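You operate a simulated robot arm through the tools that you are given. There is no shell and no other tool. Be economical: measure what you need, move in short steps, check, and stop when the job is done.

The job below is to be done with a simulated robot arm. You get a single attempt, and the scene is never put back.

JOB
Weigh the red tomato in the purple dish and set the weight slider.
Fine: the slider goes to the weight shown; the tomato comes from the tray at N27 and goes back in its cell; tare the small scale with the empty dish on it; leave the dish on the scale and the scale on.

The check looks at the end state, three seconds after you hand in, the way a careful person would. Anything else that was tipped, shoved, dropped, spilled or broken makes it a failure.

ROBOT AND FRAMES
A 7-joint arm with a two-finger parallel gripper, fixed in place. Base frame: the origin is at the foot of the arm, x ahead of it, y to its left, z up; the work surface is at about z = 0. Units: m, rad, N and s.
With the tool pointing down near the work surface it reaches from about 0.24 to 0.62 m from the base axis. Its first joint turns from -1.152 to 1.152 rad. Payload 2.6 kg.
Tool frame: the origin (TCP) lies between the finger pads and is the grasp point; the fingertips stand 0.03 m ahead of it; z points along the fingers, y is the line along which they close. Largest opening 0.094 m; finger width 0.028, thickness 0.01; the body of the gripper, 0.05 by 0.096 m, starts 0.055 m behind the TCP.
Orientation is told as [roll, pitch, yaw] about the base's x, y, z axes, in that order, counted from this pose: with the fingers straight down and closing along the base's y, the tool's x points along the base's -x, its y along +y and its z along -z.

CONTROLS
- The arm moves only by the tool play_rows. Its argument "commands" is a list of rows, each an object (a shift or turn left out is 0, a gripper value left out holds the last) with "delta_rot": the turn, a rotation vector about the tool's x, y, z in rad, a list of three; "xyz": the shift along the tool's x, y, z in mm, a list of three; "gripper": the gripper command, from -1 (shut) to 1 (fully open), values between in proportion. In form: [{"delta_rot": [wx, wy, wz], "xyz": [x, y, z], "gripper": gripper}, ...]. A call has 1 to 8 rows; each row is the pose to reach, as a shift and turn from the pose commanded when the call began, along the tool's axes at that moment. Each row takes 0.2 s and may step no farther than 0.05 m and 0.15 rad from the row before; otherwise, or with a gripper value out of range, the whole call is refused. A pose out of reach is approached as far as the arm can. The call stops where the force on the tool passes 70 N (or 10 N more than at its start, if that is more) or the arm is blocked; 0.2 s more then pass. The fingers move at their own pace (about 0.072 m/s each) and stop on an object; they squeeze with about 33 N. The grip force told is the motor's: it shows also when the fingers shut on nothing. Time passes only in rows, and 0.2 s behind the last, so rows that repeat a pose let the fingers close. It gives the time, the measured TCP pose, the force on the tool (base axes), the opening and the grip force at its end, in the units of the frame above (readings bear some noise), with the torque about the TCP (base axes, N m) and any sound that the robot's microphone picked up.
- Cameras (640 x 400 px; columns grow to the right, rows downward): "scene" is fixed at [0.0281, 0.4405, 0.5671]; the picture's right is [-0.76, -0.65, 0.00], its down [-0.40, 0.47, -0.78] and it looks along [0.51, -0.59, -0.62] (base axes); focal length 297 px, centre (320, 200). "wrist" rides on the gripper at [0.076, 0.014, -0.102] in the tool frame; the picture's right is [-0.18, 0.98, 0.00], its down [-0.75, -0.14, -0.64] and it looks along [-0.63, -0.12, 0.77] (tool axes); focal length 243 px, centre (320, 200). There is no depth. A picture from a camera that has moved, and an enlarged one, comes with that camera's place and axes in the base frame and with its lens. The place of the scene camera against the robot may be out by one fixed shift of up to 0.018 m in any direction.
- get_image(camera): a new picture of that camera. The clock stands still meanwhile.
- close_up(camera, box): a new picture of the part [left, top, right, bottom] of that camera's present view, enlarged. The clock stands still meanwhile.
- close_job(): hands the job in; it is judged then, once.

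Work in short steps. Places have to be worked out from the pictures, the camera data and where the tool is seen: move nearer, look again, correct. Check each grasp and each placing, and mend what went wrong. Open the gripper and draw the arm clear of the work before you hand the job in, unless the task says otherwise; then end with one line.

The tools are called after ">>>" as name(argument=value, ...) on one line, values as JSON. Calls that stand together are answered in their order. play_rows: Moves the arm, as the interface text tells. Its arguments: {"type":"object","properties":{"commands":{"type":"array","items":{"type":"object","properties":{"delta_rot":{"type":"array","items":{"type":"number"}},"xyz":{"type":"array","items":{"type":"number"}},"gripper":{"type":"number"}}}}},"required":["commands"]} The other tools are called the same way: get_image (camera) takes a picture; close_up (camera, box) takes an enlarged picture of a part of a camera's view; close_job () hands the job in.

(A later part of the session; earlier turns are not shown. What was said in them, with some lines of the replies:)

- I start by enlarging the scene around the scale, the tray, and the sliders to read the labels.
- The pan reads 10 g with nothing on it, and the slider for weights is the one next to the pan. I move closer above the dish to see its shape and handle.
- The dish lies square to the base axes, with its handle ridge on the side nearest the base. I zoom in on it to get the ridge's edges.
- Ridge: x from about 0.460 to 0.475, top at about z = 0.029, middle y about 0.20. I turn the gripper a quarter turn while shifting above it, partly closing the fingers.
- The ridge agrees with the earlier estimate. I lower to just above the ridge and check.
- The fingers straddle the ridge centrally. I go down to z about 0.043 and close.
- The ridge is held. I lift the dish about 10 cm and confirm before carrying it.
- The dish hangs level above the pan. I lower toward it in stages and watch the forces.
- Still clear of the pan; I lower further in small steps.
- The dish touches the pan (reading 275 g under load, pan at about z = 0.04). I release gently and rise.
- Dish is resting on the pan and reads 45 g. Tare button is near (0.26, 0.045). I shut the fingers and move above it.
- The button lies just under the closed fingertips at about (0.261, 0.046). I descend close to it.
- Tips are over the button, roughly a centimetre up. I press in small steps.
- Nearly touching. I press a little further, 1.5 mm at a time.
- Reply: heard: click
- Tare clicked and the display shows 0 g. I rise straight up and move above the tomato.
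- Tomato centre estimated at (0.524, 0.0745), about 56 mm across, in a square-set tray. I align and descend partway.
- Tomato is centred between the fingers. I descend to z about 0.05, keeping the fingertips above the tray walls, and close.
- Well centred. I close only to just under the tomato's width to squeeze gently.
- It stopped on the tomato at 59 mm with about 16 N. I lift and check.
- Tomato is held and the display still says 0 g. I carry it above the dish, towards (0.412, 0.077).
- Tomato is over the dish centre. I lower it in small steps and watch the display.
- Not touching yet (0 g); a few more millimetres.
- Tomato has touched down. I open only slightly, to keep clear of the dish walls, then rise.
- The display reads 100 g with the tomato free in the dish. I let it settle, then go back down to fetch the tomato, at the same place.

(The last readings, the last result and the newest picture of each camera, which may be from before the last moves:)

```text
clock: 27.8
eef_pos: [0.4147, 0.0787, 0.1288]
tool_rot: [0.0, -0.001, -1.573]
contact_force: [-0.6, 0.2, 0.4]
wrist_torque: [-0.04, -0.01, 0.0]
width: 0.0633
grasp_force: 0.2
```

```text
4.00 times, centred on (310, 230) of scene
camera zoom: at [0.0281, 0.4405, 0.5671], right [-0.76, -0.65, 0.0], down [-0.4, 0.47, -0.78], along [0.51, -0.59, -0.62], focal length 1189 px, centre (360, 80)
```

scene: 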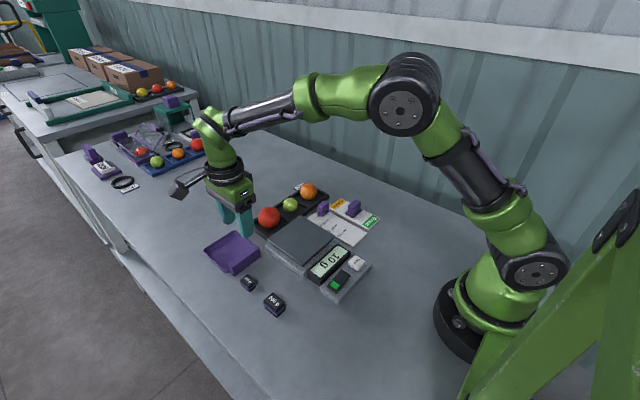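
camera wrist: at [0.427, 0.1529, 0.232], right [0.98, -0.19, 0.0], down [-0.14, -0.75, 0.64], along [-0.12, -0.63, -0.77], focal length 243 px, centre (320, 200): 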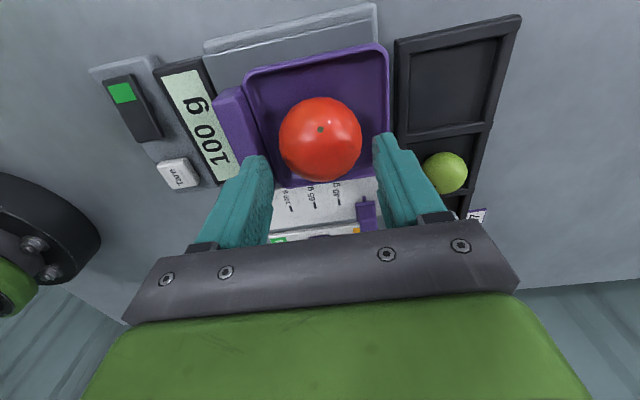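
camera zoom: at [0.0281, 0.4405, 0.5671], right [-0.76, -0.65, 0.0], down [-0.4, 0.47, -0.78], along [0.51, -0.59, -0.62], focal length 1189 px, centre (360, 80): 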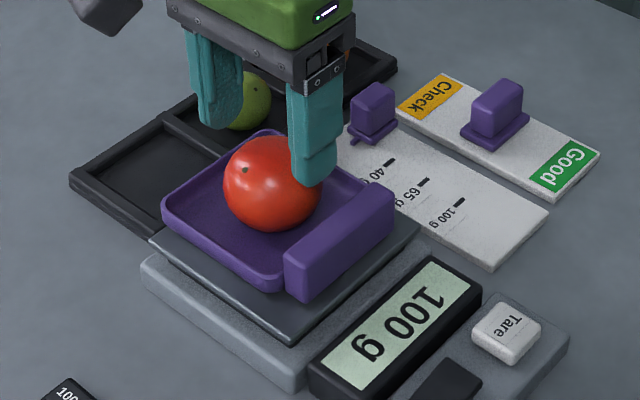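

Stable 100 g. The tomato is centred between the fingers; I descend to the release height, grip, and lift.

>>> play_rows(commands=[{"xyz": [0, 0, 20]}, {"xyz": [0, 0, 38]}, {"xyz": [0, 0, 38]}, {"xyz": [0, 0, 38], "gripper": 0.12}, {"xyz": [0, 0, 38], "gripper": 0.12}, {"xyz": [0, 0, 38], "gripper": 0.12}])

>>> play_rows(commands=[{"xyz": [0, 0, -10]}, {"xyz": [0, 0, -35]}, {"xyz": [0, 0, -65]}, {"xyz": [0, 0, -65]}])

>>> close_up(camera="scene", box=[220, 160, 380, 280])

>>> get_image(camera="wrist")

```text
clock: 29.2
eef_pos: [0.4134, 0.0775, 0.0918]
tool_rot: [-0.001, 0.001, -1.571]
contact_force: [-0.7, 0.3, -1.2]
wrist_torque: [-0.01, -0.01, 0.0]
width: 0.059
grasp_force: 16.1
```

```text
clock: 30.2
eef_pos: [0.4125, 0.0774, 0.1567]
tool_rot: [0.001, -0.001, -1.571]
contact_force: [0.2, 0.2, -0.2]
wrist_torque: [0.05, -0.03, -0.01]
width: 0.0593
grasp_force: 16.3
```

```text
3.33 times, centred on (300, 220) of scene
camera zoom: at [0.0281, 0.4405, 0.5671], right [-0.76, -0.65, 0.0], down [-0.4, 0.47, -0.78], along [0.51, -0.59, -0.62], focal length 991 px, centre (387, 133)
```

zoom: 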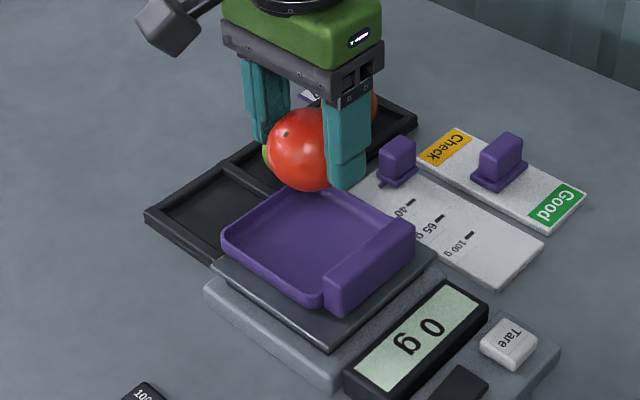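

```text
taken
camera wrist: at [0.4259, 0.1528, 0.2596], right [0.98, -0.18, 0.0], down [-0.14, -0.75, 0.64], along [-0.12, -0.63, -0.77], focal length 243 px, centre (320, 200)
```

wrist: 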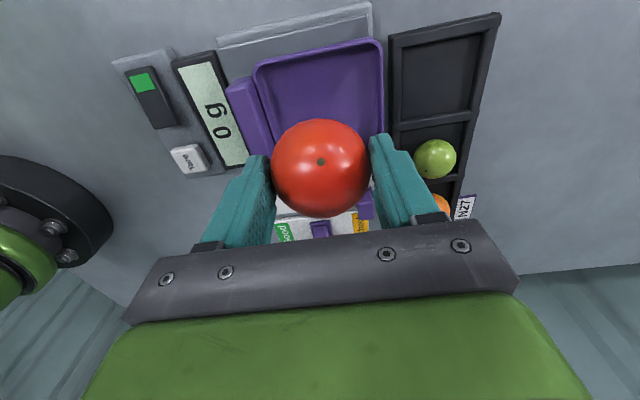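

Held again, display back to 0 g. I carry the tomato back above its cell and lower most of the way.

>>> play_rows(commands=[{"xyz": [0, 40, 0]}, {"xyz": [-1, 80, 0]}, {"xyz": [-2, 112, 0]}, {"xyz": [-2, 112, 40]}, {"xyz": [-2, 112, 80]}, {"xyz": [-2, 112, 98]}, {"xyz": [-2, 112, 98]}])

>>> get_image(camera="wrist")

>>> close_up(camera="scene", box=[220, 160, 320, 260])

```text
clock: 31.8
eef_pos: [0.5245, 0.0758, 0.0584]
tool_rot: [-0.001, -0.002, -1.571]
contact_force: [0.7, 0.1, -1.3]
wrist_torque: [-0.01, 0.03, 0.0]
width: 0.0591
grasp_force: 15.8
```

```text
taken
camera wrist: at [0.5383, 0.1502, 0.1609], right [0.98, -0.18, 0.0], down [-0.14, -0.75, 0.64], along [-0.12, -0.63, -0.77], focal length 243 px, centre (320, 200)
```

wrist: 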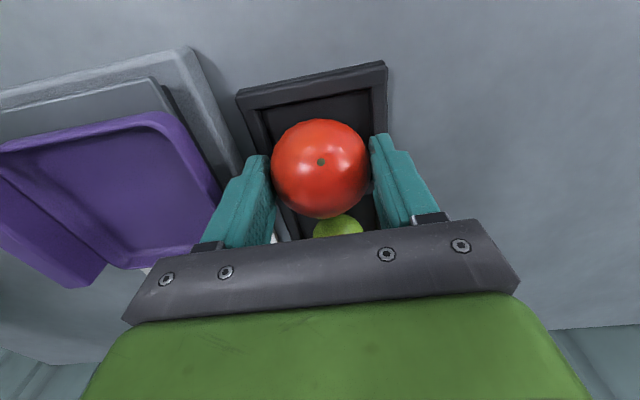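

```text
4.00 times, centred on (270, 210) of scene
camera zoom: at [0.0281, 0.4405, 0.5671], right [-0.76, -0.65, 0.0], down [-0.4, 0.47, -0.78], along [0.51, -0.59, -0.62], focal length 1189 px, centre (520, 160)
```

zoom: 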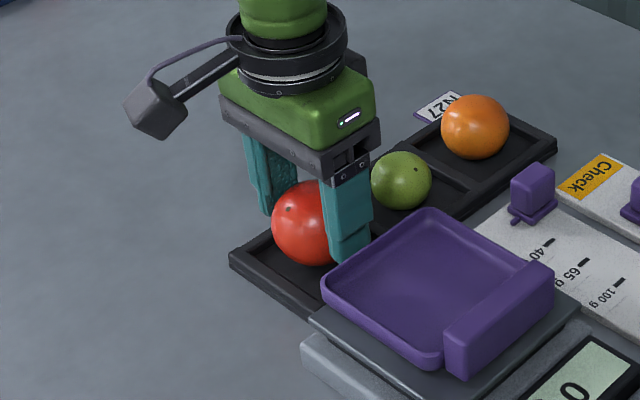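

Over its own cell and a few millimetres high. I lower about 6–7 mm, then open and rise.

>>> play_rows(commands=[{"xyz": [0, 0, 3]}, {"xyz": [0, 0, 5]}, {"xyz": [0, 0, 6.5]}, {"xyz": [0, 0, 6.5]}])

>>> play_rows(commands=[{"gripper": 0.5}, {"gripper": 0.5}, {"gripper": 0.5}, {"xyz": [0, 0, -20]}, {"xyz": [0, 0, -60]}, {"xyz": [0, 0, -105]}, {"xyz": [0, 0, -145]}, {"xyz": [0, 0, -145]}])

>>> get_image(camera="wrist")

>>> close_up(camera="scene", box=[220, 160, 380, 280])

```text
clock: 32.8
eef_pos: [0.5242, 0.0756, 0.0514]
tool_rot: [0.0, 0.0, -1.571]
contact_force: [0.3, 0.8, -1.7]
wrist_torque: [0.02, 0.02, -0.02]
width: 0.059
grasp_force: 16.6
```

```text
clock: 34.6
eef_pos: [0.5243, 0.0761, 0.1963]
tool_rot: [0.0, 0.0, -1.571]
contact_force: [-0.3, -0.1, 0.1]
wrist_torque: [0.04, 0.01, -0.04]
width: 0.0705
grasp_force: 0.0
```

```text
taken
camera wrist: at [0.5378, 0.1506, 0.2993], right [0.98, -0.18, 0.0], down [-0.14, -0.75, 0.64], along [-0.12, -0.63, -0.77], focal length 243 px, centre (320, 200)
```

wrist: 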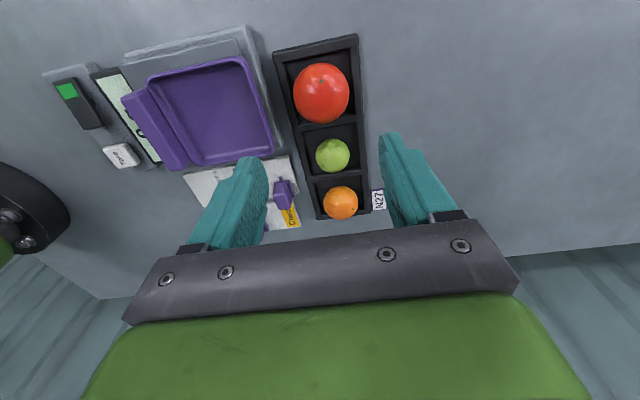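

```text
3.33 times, centred on (300, 220) of scene
camera zoom: at [0.0281, 0.4405, 0.5671], right [-0.76, -0.65, 0.0], down [-0.4, 0.47, -0.78], along [0.51, -0.59, -0.62], focal length 991 px, centre (387, 133)
```

zoom: 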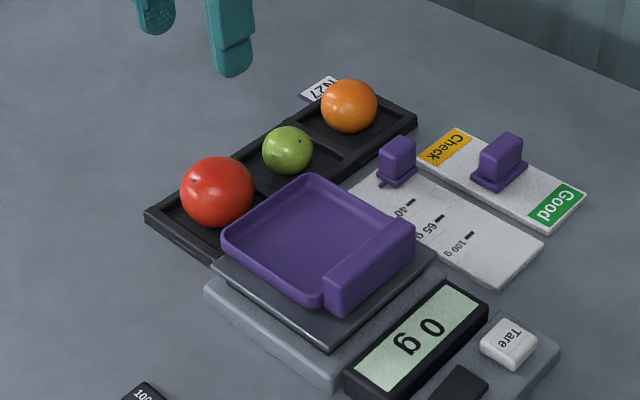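

Tomato is back in its cell and the scale shows 0 g with the dish. Next I move above the weight slider for a close look.

>>> play_rows(commands=[{"xyz": [-40, -20, 0], "gripper": 0.1}, {"xyz": [-80, -40, 0]}, {"xyz": [-115, -65, 0]}, {"xyz": [-134, -80, 0]}, {"xyz": [-134, -80, 35]}, {"xyz": [-134, -80, 35]}])

>>> get_image(camera="wrist")

>>> close_up(camera="wrist", box=[220, 50, 400, 170])

>>> close_up(camera="scene", box=[300, 190, 390, 260])

```text
clock: 36.0
eef_pos: [0.4445, -0.058, 0.1626]
tool_rot: [0.0, -0.001, -1.571]
contact_force: [-0.3, 0.7, 0.0]
wrist_torque: [-0.01, 0.0, 0.04]
width: 0.0517
grasp_force: 0.0
```

```text
taken
camera wrist: at [0.4587, 0.0167, 0.2653], right [0.98, -0.18, 0.0], down [-0.14, -0.75, 0.64], along [-0.12, -0.63, -0.77], focal length 243 px, centre (320, 200)
```

wrist: 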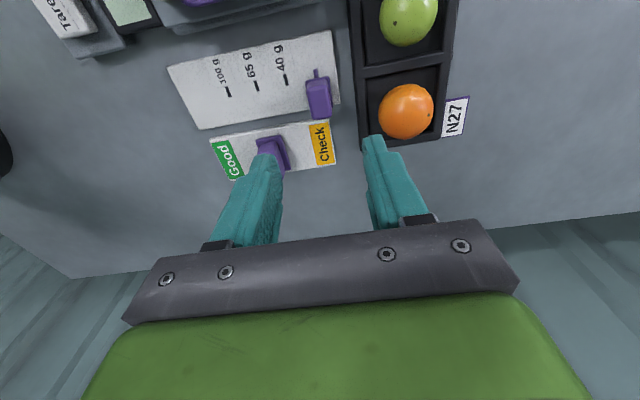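

```text
3.33 times, centred on (310, 110) of wrist
camera zoom: at [0.4587, 0.0167, 0.2653], right [0.98, -0.18, 0.0], down [-0.14, -0.75, 0.64], along [-0.12, -0.63, -0.77], focal length 809 px, centre (353, 500)
```

zoom: 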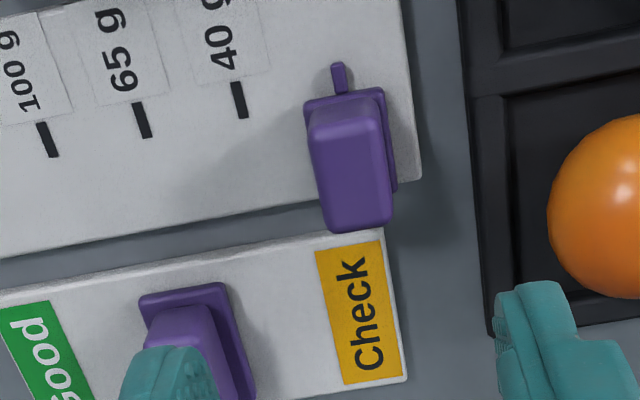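

```text
5.71 times, centred on (345, 225) of scene
camera zoom: at [0.0281, 0.4405, 0.5671], right [-0.76, -0.65, 0.0], down [-0.4, 0.47, -0.78], along [0.51, -0.59, -0.62], focal length 1698 px, centre (177, 57)
```

zoom: 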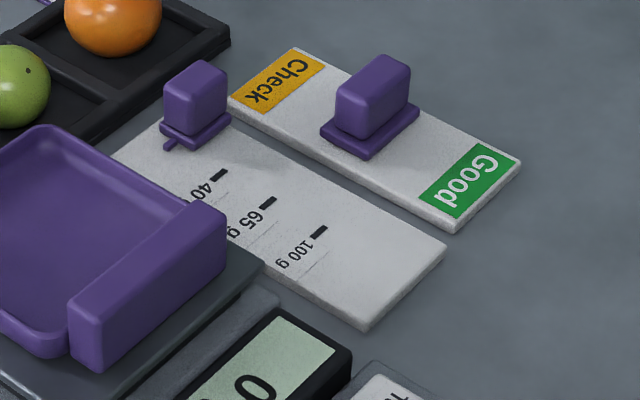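

Pointer is at x ≈ 0.4437 and the marks are 30 mm apart, with 100 g at x ≈ 0.354. I narrow the opening and lower over the knob.

>>> play_rows(commands=[{"xyz": [1, -1, 40], "gripper": -0.15}, {"xyz": [1, -1, 84]}, {"xyz": [1, -1, 84]}])

>>> get_image(camera="wrist")

>>> close_up(camera="scene", box=[280, 160, 390, 260])

```text
clock: 36.8
eef_pos: [0.4428, -0.0563, 0.0777]
tool_rot: [0.001, 0.001, -1.571]
contact_force: [-0.3, 0.2, -0.7]
wrist_torque: [-0.02, -0.03, -0.01]
width: 0.0399
grasp_force: 0.1
```

```text
taken
camera wrist: at [0.4575, 0.0178, 0.1799], right [0.98, -0.18, 0.0], down [-0.14, -0.75, 0.64], along [-0.12, -0.63, -0.77], focal length 243 px, centre (320, 200)
```

wrist: 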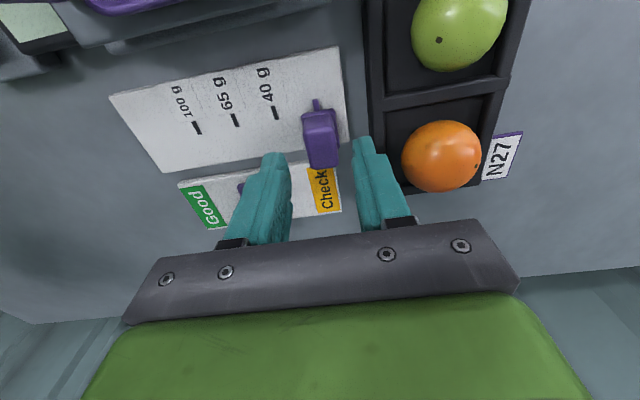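

```text
4.00 times, centred on (335, 210) of scene
camera zoom: at [0.0281, 0.4405, 0.5671], right [-0.76, -0.65, 0.0], down [-0.4, 0.47, -0.78], along [0.51, -0.59, -0.62], focal length 1189 px, centre (260, 160)
```

zoom: 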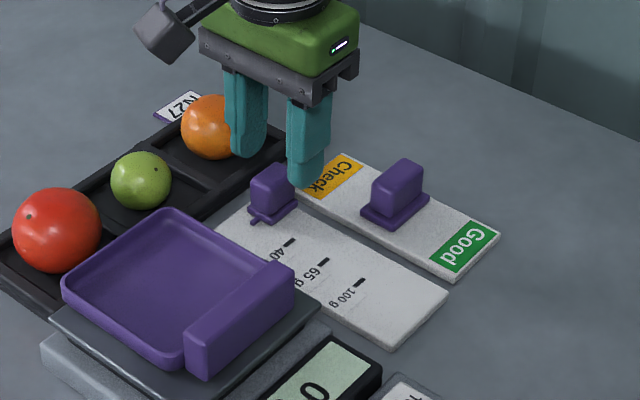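

The knob sits between the fingers. I lower to z about 0.047 and close on it.

>>> play_rows(commands=[{"xyz": [2, 0.5, 15]}, {"xyz": [2, 0.5, 29]}, {"xyz": [2, 0.5, 29]}])

>>> close_up(camera="wrist", box=[220, 50, 420, 250])

>>> close_up(camera="scene", box=[280, 160, 390, 260])

```text
clock: 37.6
eef_pos: [0.4437, -0.0554, 0.049]
tool_rot: [0.0, 0.0, -1.571]
contact_force: [-0.2, 0.1, 0.9]
wrist_torque: [0.01, 0.01, 0.01]
width: 0.0399
grasp_force: 0.1
```

```text
2.00 times, centred on (320, 150) of wrist
camera zoom: at [0.4576, 0.0194, 0.1516], right [0.98, -0.18, 0.0], down [-0.14, -0.75, 0.64], along [-0.12, -0.63, -0.77], focal length 485 px, centre (320, 300)
```

zoom: 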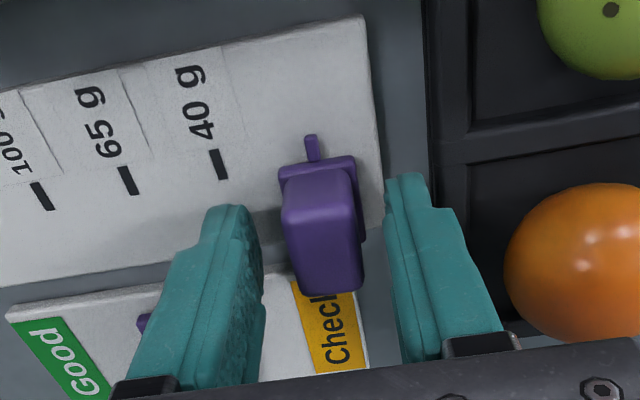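

```text
4.00 times, centred on (335, 210) of scene
camera zoom: at [0.0281, 0.4405, 0.5671], right [-0.76, -0.65, 0.0], down [-0.4, 0.47, -0.78], along [0.51, -0.59, -0.62], focal length 1189 px, centre (260, 160)
```

zoom: 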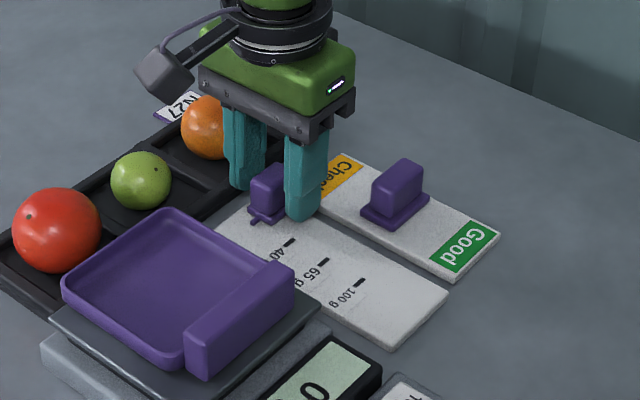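

Fingers straddle the knob with room. I close on it.

>>> play_rows(commands=[{"gripper": -1}, {"gripper": -1}, {"gripper": -1}])

>>> play_rows(commands=[{"xyz": [0, -10, 0]}, {"xyz": [0, -25, 0]}, {"xyz": [0, -40, 0]}, {"xyz": [0, -40, 0]}])

>>> close_up(camera="scene", box=[280, 160, 390, 260])

>>> close_up(camera="wrist", box=[220, 50, 420, 250])

```text
clock: 38.4
eef_pos: [0.4442, -0.0548, 0.0484]
tool_rot: [0.001, -0.001, -1.572]
contact_force: [1.2, -0.1, -0.7]
wrist_torque: [-0.14, -0.02, 0.07]
width: 0.0198
grasp_force: 45.3
```

```text
clock: 39.4
eef_pos: [0.4024, -0.0564, 0.0488]
tool_rot: [-0.001, 0.001, -1.572]
contact_force: [0.2, 0.8, 0.9]
wrist_torque: [-0.05, 0.0, 0.14]
width: 0.0198
grasp_force: 44.9
```

```text
4.00 times, centred on (335, 210) of scene
camera zoom: at [0.0281, 0.4405, 0.5671], right [-0.76, -0.65, 0.0], down [-0.4, 0.47, -0.78], along [0.51, -0.59, -0.62], focal length 1189 px, centre (260, 160)
```

zoom: 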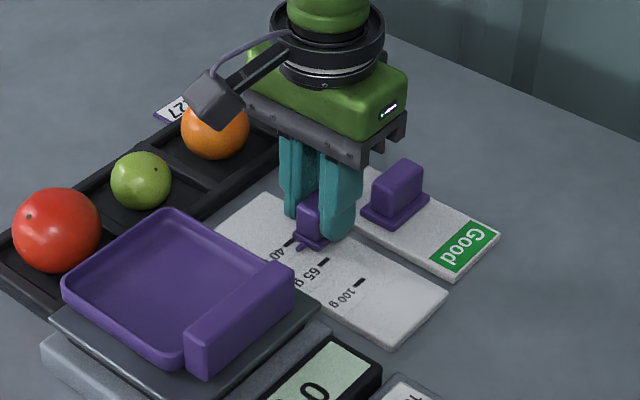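

```text
2.00 times, centred on (320, 150) of wrist
camera zoom: at [0.4177, 0.0194, 0.1518], right [0.98, -0.18, 0.0], down [-0.14, -0.75, 0.64], along [-0.12, -0.63, -0.77], focal length 485 px, centre (320, 300)
```

zoom: 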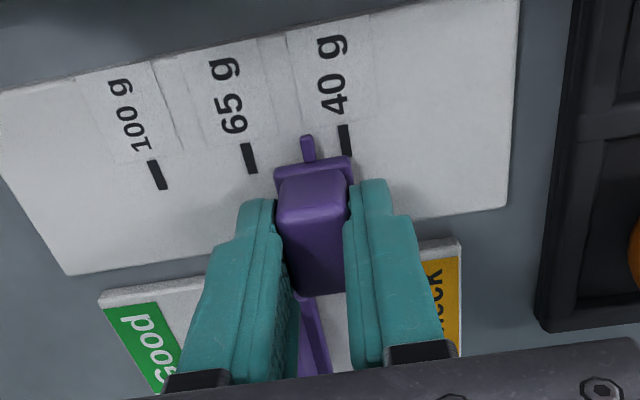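

It slides smoothly; 100 g is about 48 mm further. I move there in steps.

>>> play_rows(commands=[{"xyz": [0, -15, 0]}, {"xyz": [0, -30, 0]}, {"xyz": [0, -42, 0]}, {"xyz": [0, -48, 0]}, {"xyz": [0, -48, 0]}])

>>> close_up(camera="wrist", box=[260, 80, 380, 170])

>>> close_up(camera="scene", box=[320, 190, 400, 250])

```text
clock: 40.6
eef_pos: [0.3563, -0.0552, 0.0505]
tool_rot: [0.001, -0.001, -1.57]
contact_force: [-0.7, 4.1, 8.8]
wrist_torque: [-0.06, 0.15, 0.14]
width: 0.02
grasp_force: 45.0
```

```text
4.44 times, centred on (320, 125) of wrist
camera zoom: at [0.3703, 0.0195, 0.1518], right [0.98, -0.18, 0.0], down [-0.14, -0.75, 0.64], along [-0.12, -0.63, -0.77], focal length 1078 px, centre (320, 533)
```

zoom: 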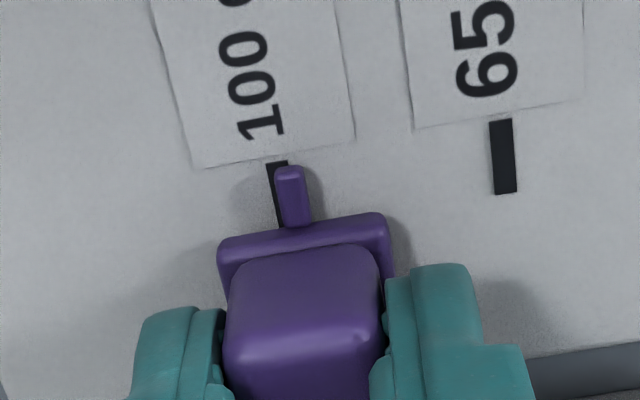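

```text
6.67 times, centred on (360, 220) of scene
camera zoom: at [0.0281, 0.4405, 0.5671], right [-0.76, -0.65, 0.0], down [-0.4, 0.47, -0.78], along [0.51, -0.59, -0.62], focal length 1981 px, centre (53, 67)
```

zoom: 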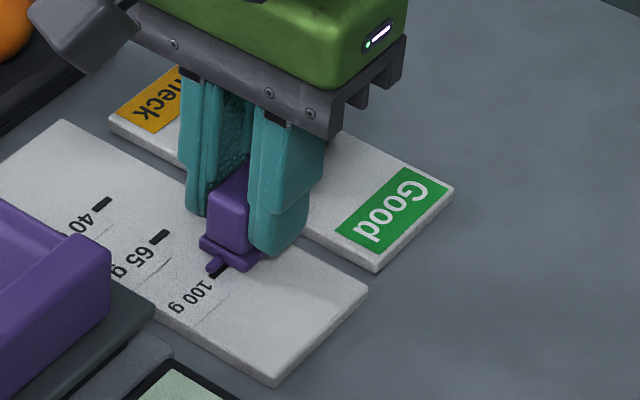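

The pointer is about 1 mm on the 65 g side of the 100 g mark. I nudge 1.2 mm further and look again.

>>> play_rows(commands=[{"xyz": [0, -1.2, 0]}, {"xyz": [0, -1.2, 0]}])

>>> close_up(camera="wrist", box=[260, 80, 380, 170])

>>> get_image(camera="scene")

```text
clock: 41.2
eef_pos: [0.3552, -0.0552, 0.0496]
tool_rot: [0.0, -0.001, -1.571]
contact_force: [1.8, 3.0, 7.5]
wrist_torque: [0.49, -0.03, 0.17]
width: 0.0197
grasp_force: 44.8
```

```text
4.44 times, centred on (320, 125) of wrist
camera zoom: at [0.369, 0.0195, 0.1518], right [0.98, -0.18, 0.0], down [-0.14, -0.75, 0.64], along [-0.12, -0.63, -0.77], focal length 1078 px, centre (320, 533)
```

zoom: 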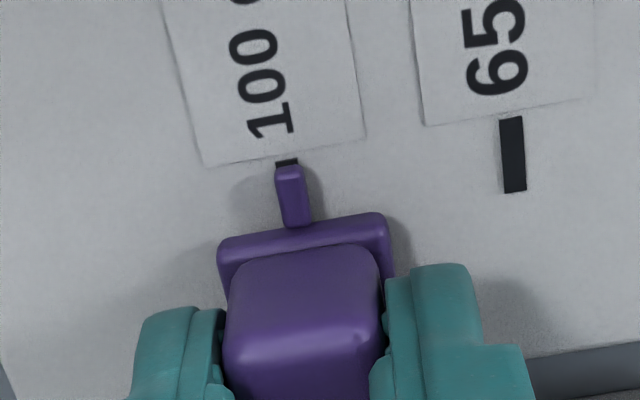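

```text
taken
```

scene: 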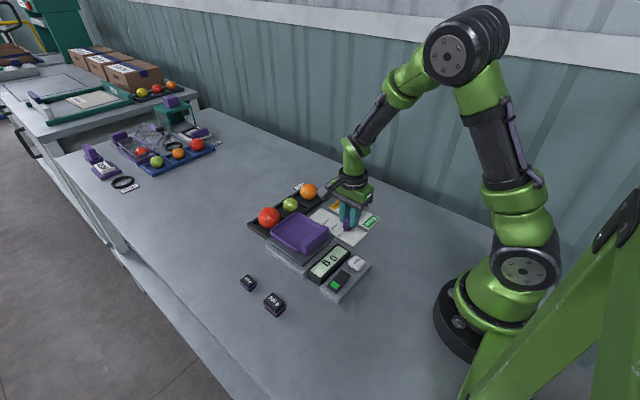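

The pointer now covers the 100 g mark. I release and rise straight up.

>>> play_rows(commands=[{"gripper": -0.2}, {"gripper": -0.2}, {"gripper": -0.2}, {"xyz": [0, 0, -30]}, {"xyz": [0, 0, -75]}, {"xyz": [0, 0, -120]}, {"xyz": [0, 0, -150]}, {"xyz": [0, 0, -150]}])

>>> get_image(camera="wrist")

>>> close_up(camera="wrist", box=[220, 50, 400, 170])

>>> close_up(camera="scene", box=[220, 170, 400, 310])

```text
clock: 43.0
eef_pos: [0.3556, -0.056, 0.198]
tool_rot: [0.0, -0.001, -1.571]
contact_force: [0.2, -0.6, -0.4]
wrist_torque: [0.03, 0.02, 0.0]
width: 0.0375
grasp_force: 0.0
```

```text
taken
camera wrist: at [0.369, 0.0194, 0.3014], right [0.98, -0.18, 0.0], down [-0.14, -0.75, 0.64], along [-0.12, -0.63, -0.77], focal length 243 px, centre (320, 200)
```

wrist: 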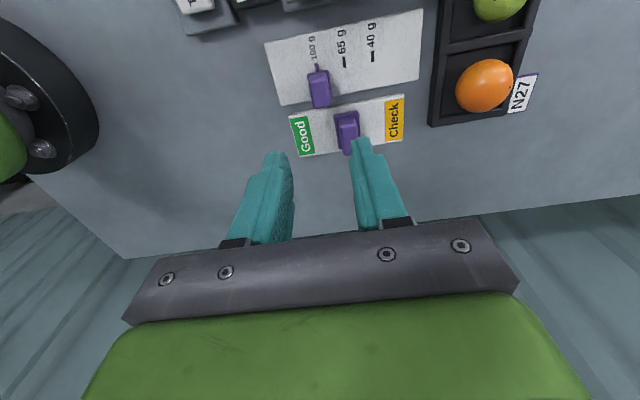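

```text
3.33 times, centred on (310, 110) of wrist
camera zoom: at [0.369, 0.0194, 0.3014], right [0.98, -0.18, 0.0], down [-0.14, -0.75, 0.64], along [-0.12, -0.63, -0.77], focal length 809 px, centre (353, 500)
```

zoom: 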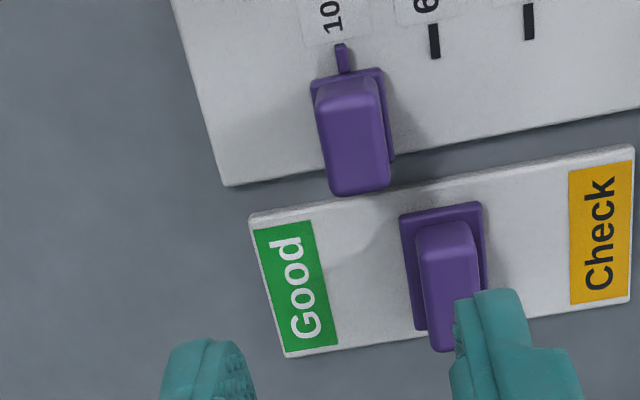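

```text
2.86 times, centred on (310, 240) of scene
camera zoom: at [0.0281, 0.4405, 0.5671], right [-0.76, -0.65, 0.0], down [-0.4, 0.47, -0.78], along [0.51, -0.59, -0.62], focal length 849 px, centre (349, 86)
```

zoom: 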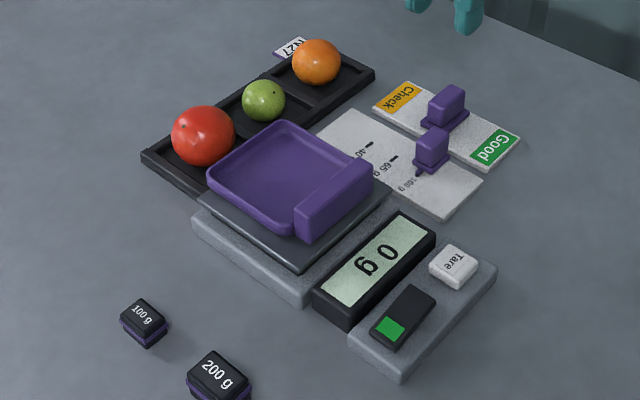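

Pointer is on 100 g, the tomato is in its cell, the dish is on the scale, which is on and at 0 g, and the Good/Check slider is unmoved. I raise the arm a bit more with the gripper open.

>>> play_rows(commands=[{"xyz": [0, 0, -40], "gripper": 1}, {"xyz": [0, 0, -80]}, {"xyz": [0, 0, -80]}, {"xyz": [0, 0, -80]}])

>>> get_image(camera="scene")

```text
clock: 44.0
eef_pos: [0.3555, -0.0561, 0.2784]
tool_rot: [-0.001, 0.0, -1.57]
contact_force: [-0.6, 0.0, -0.2]
wrist_torque: [0.04, -0.03, 0.04]
width: 0.0941
grasp_force: 0.1
```

```text
taken
```

scene: 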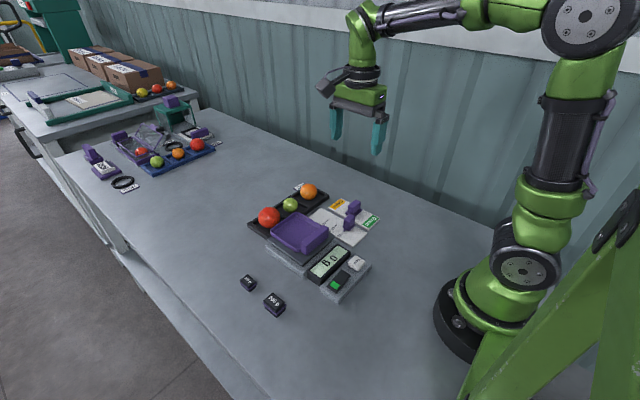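

Everything is in place and the arm is clear, so I hand in.

>>> close_job()

```text
The job is handed in.
```

The red tomato weighed 100 g after taring the scale with the empty dish on it; the slider is at 100 g, the tomato is back in its N27 cell, and the dish is on the scale, which is still on and reads 0 g.
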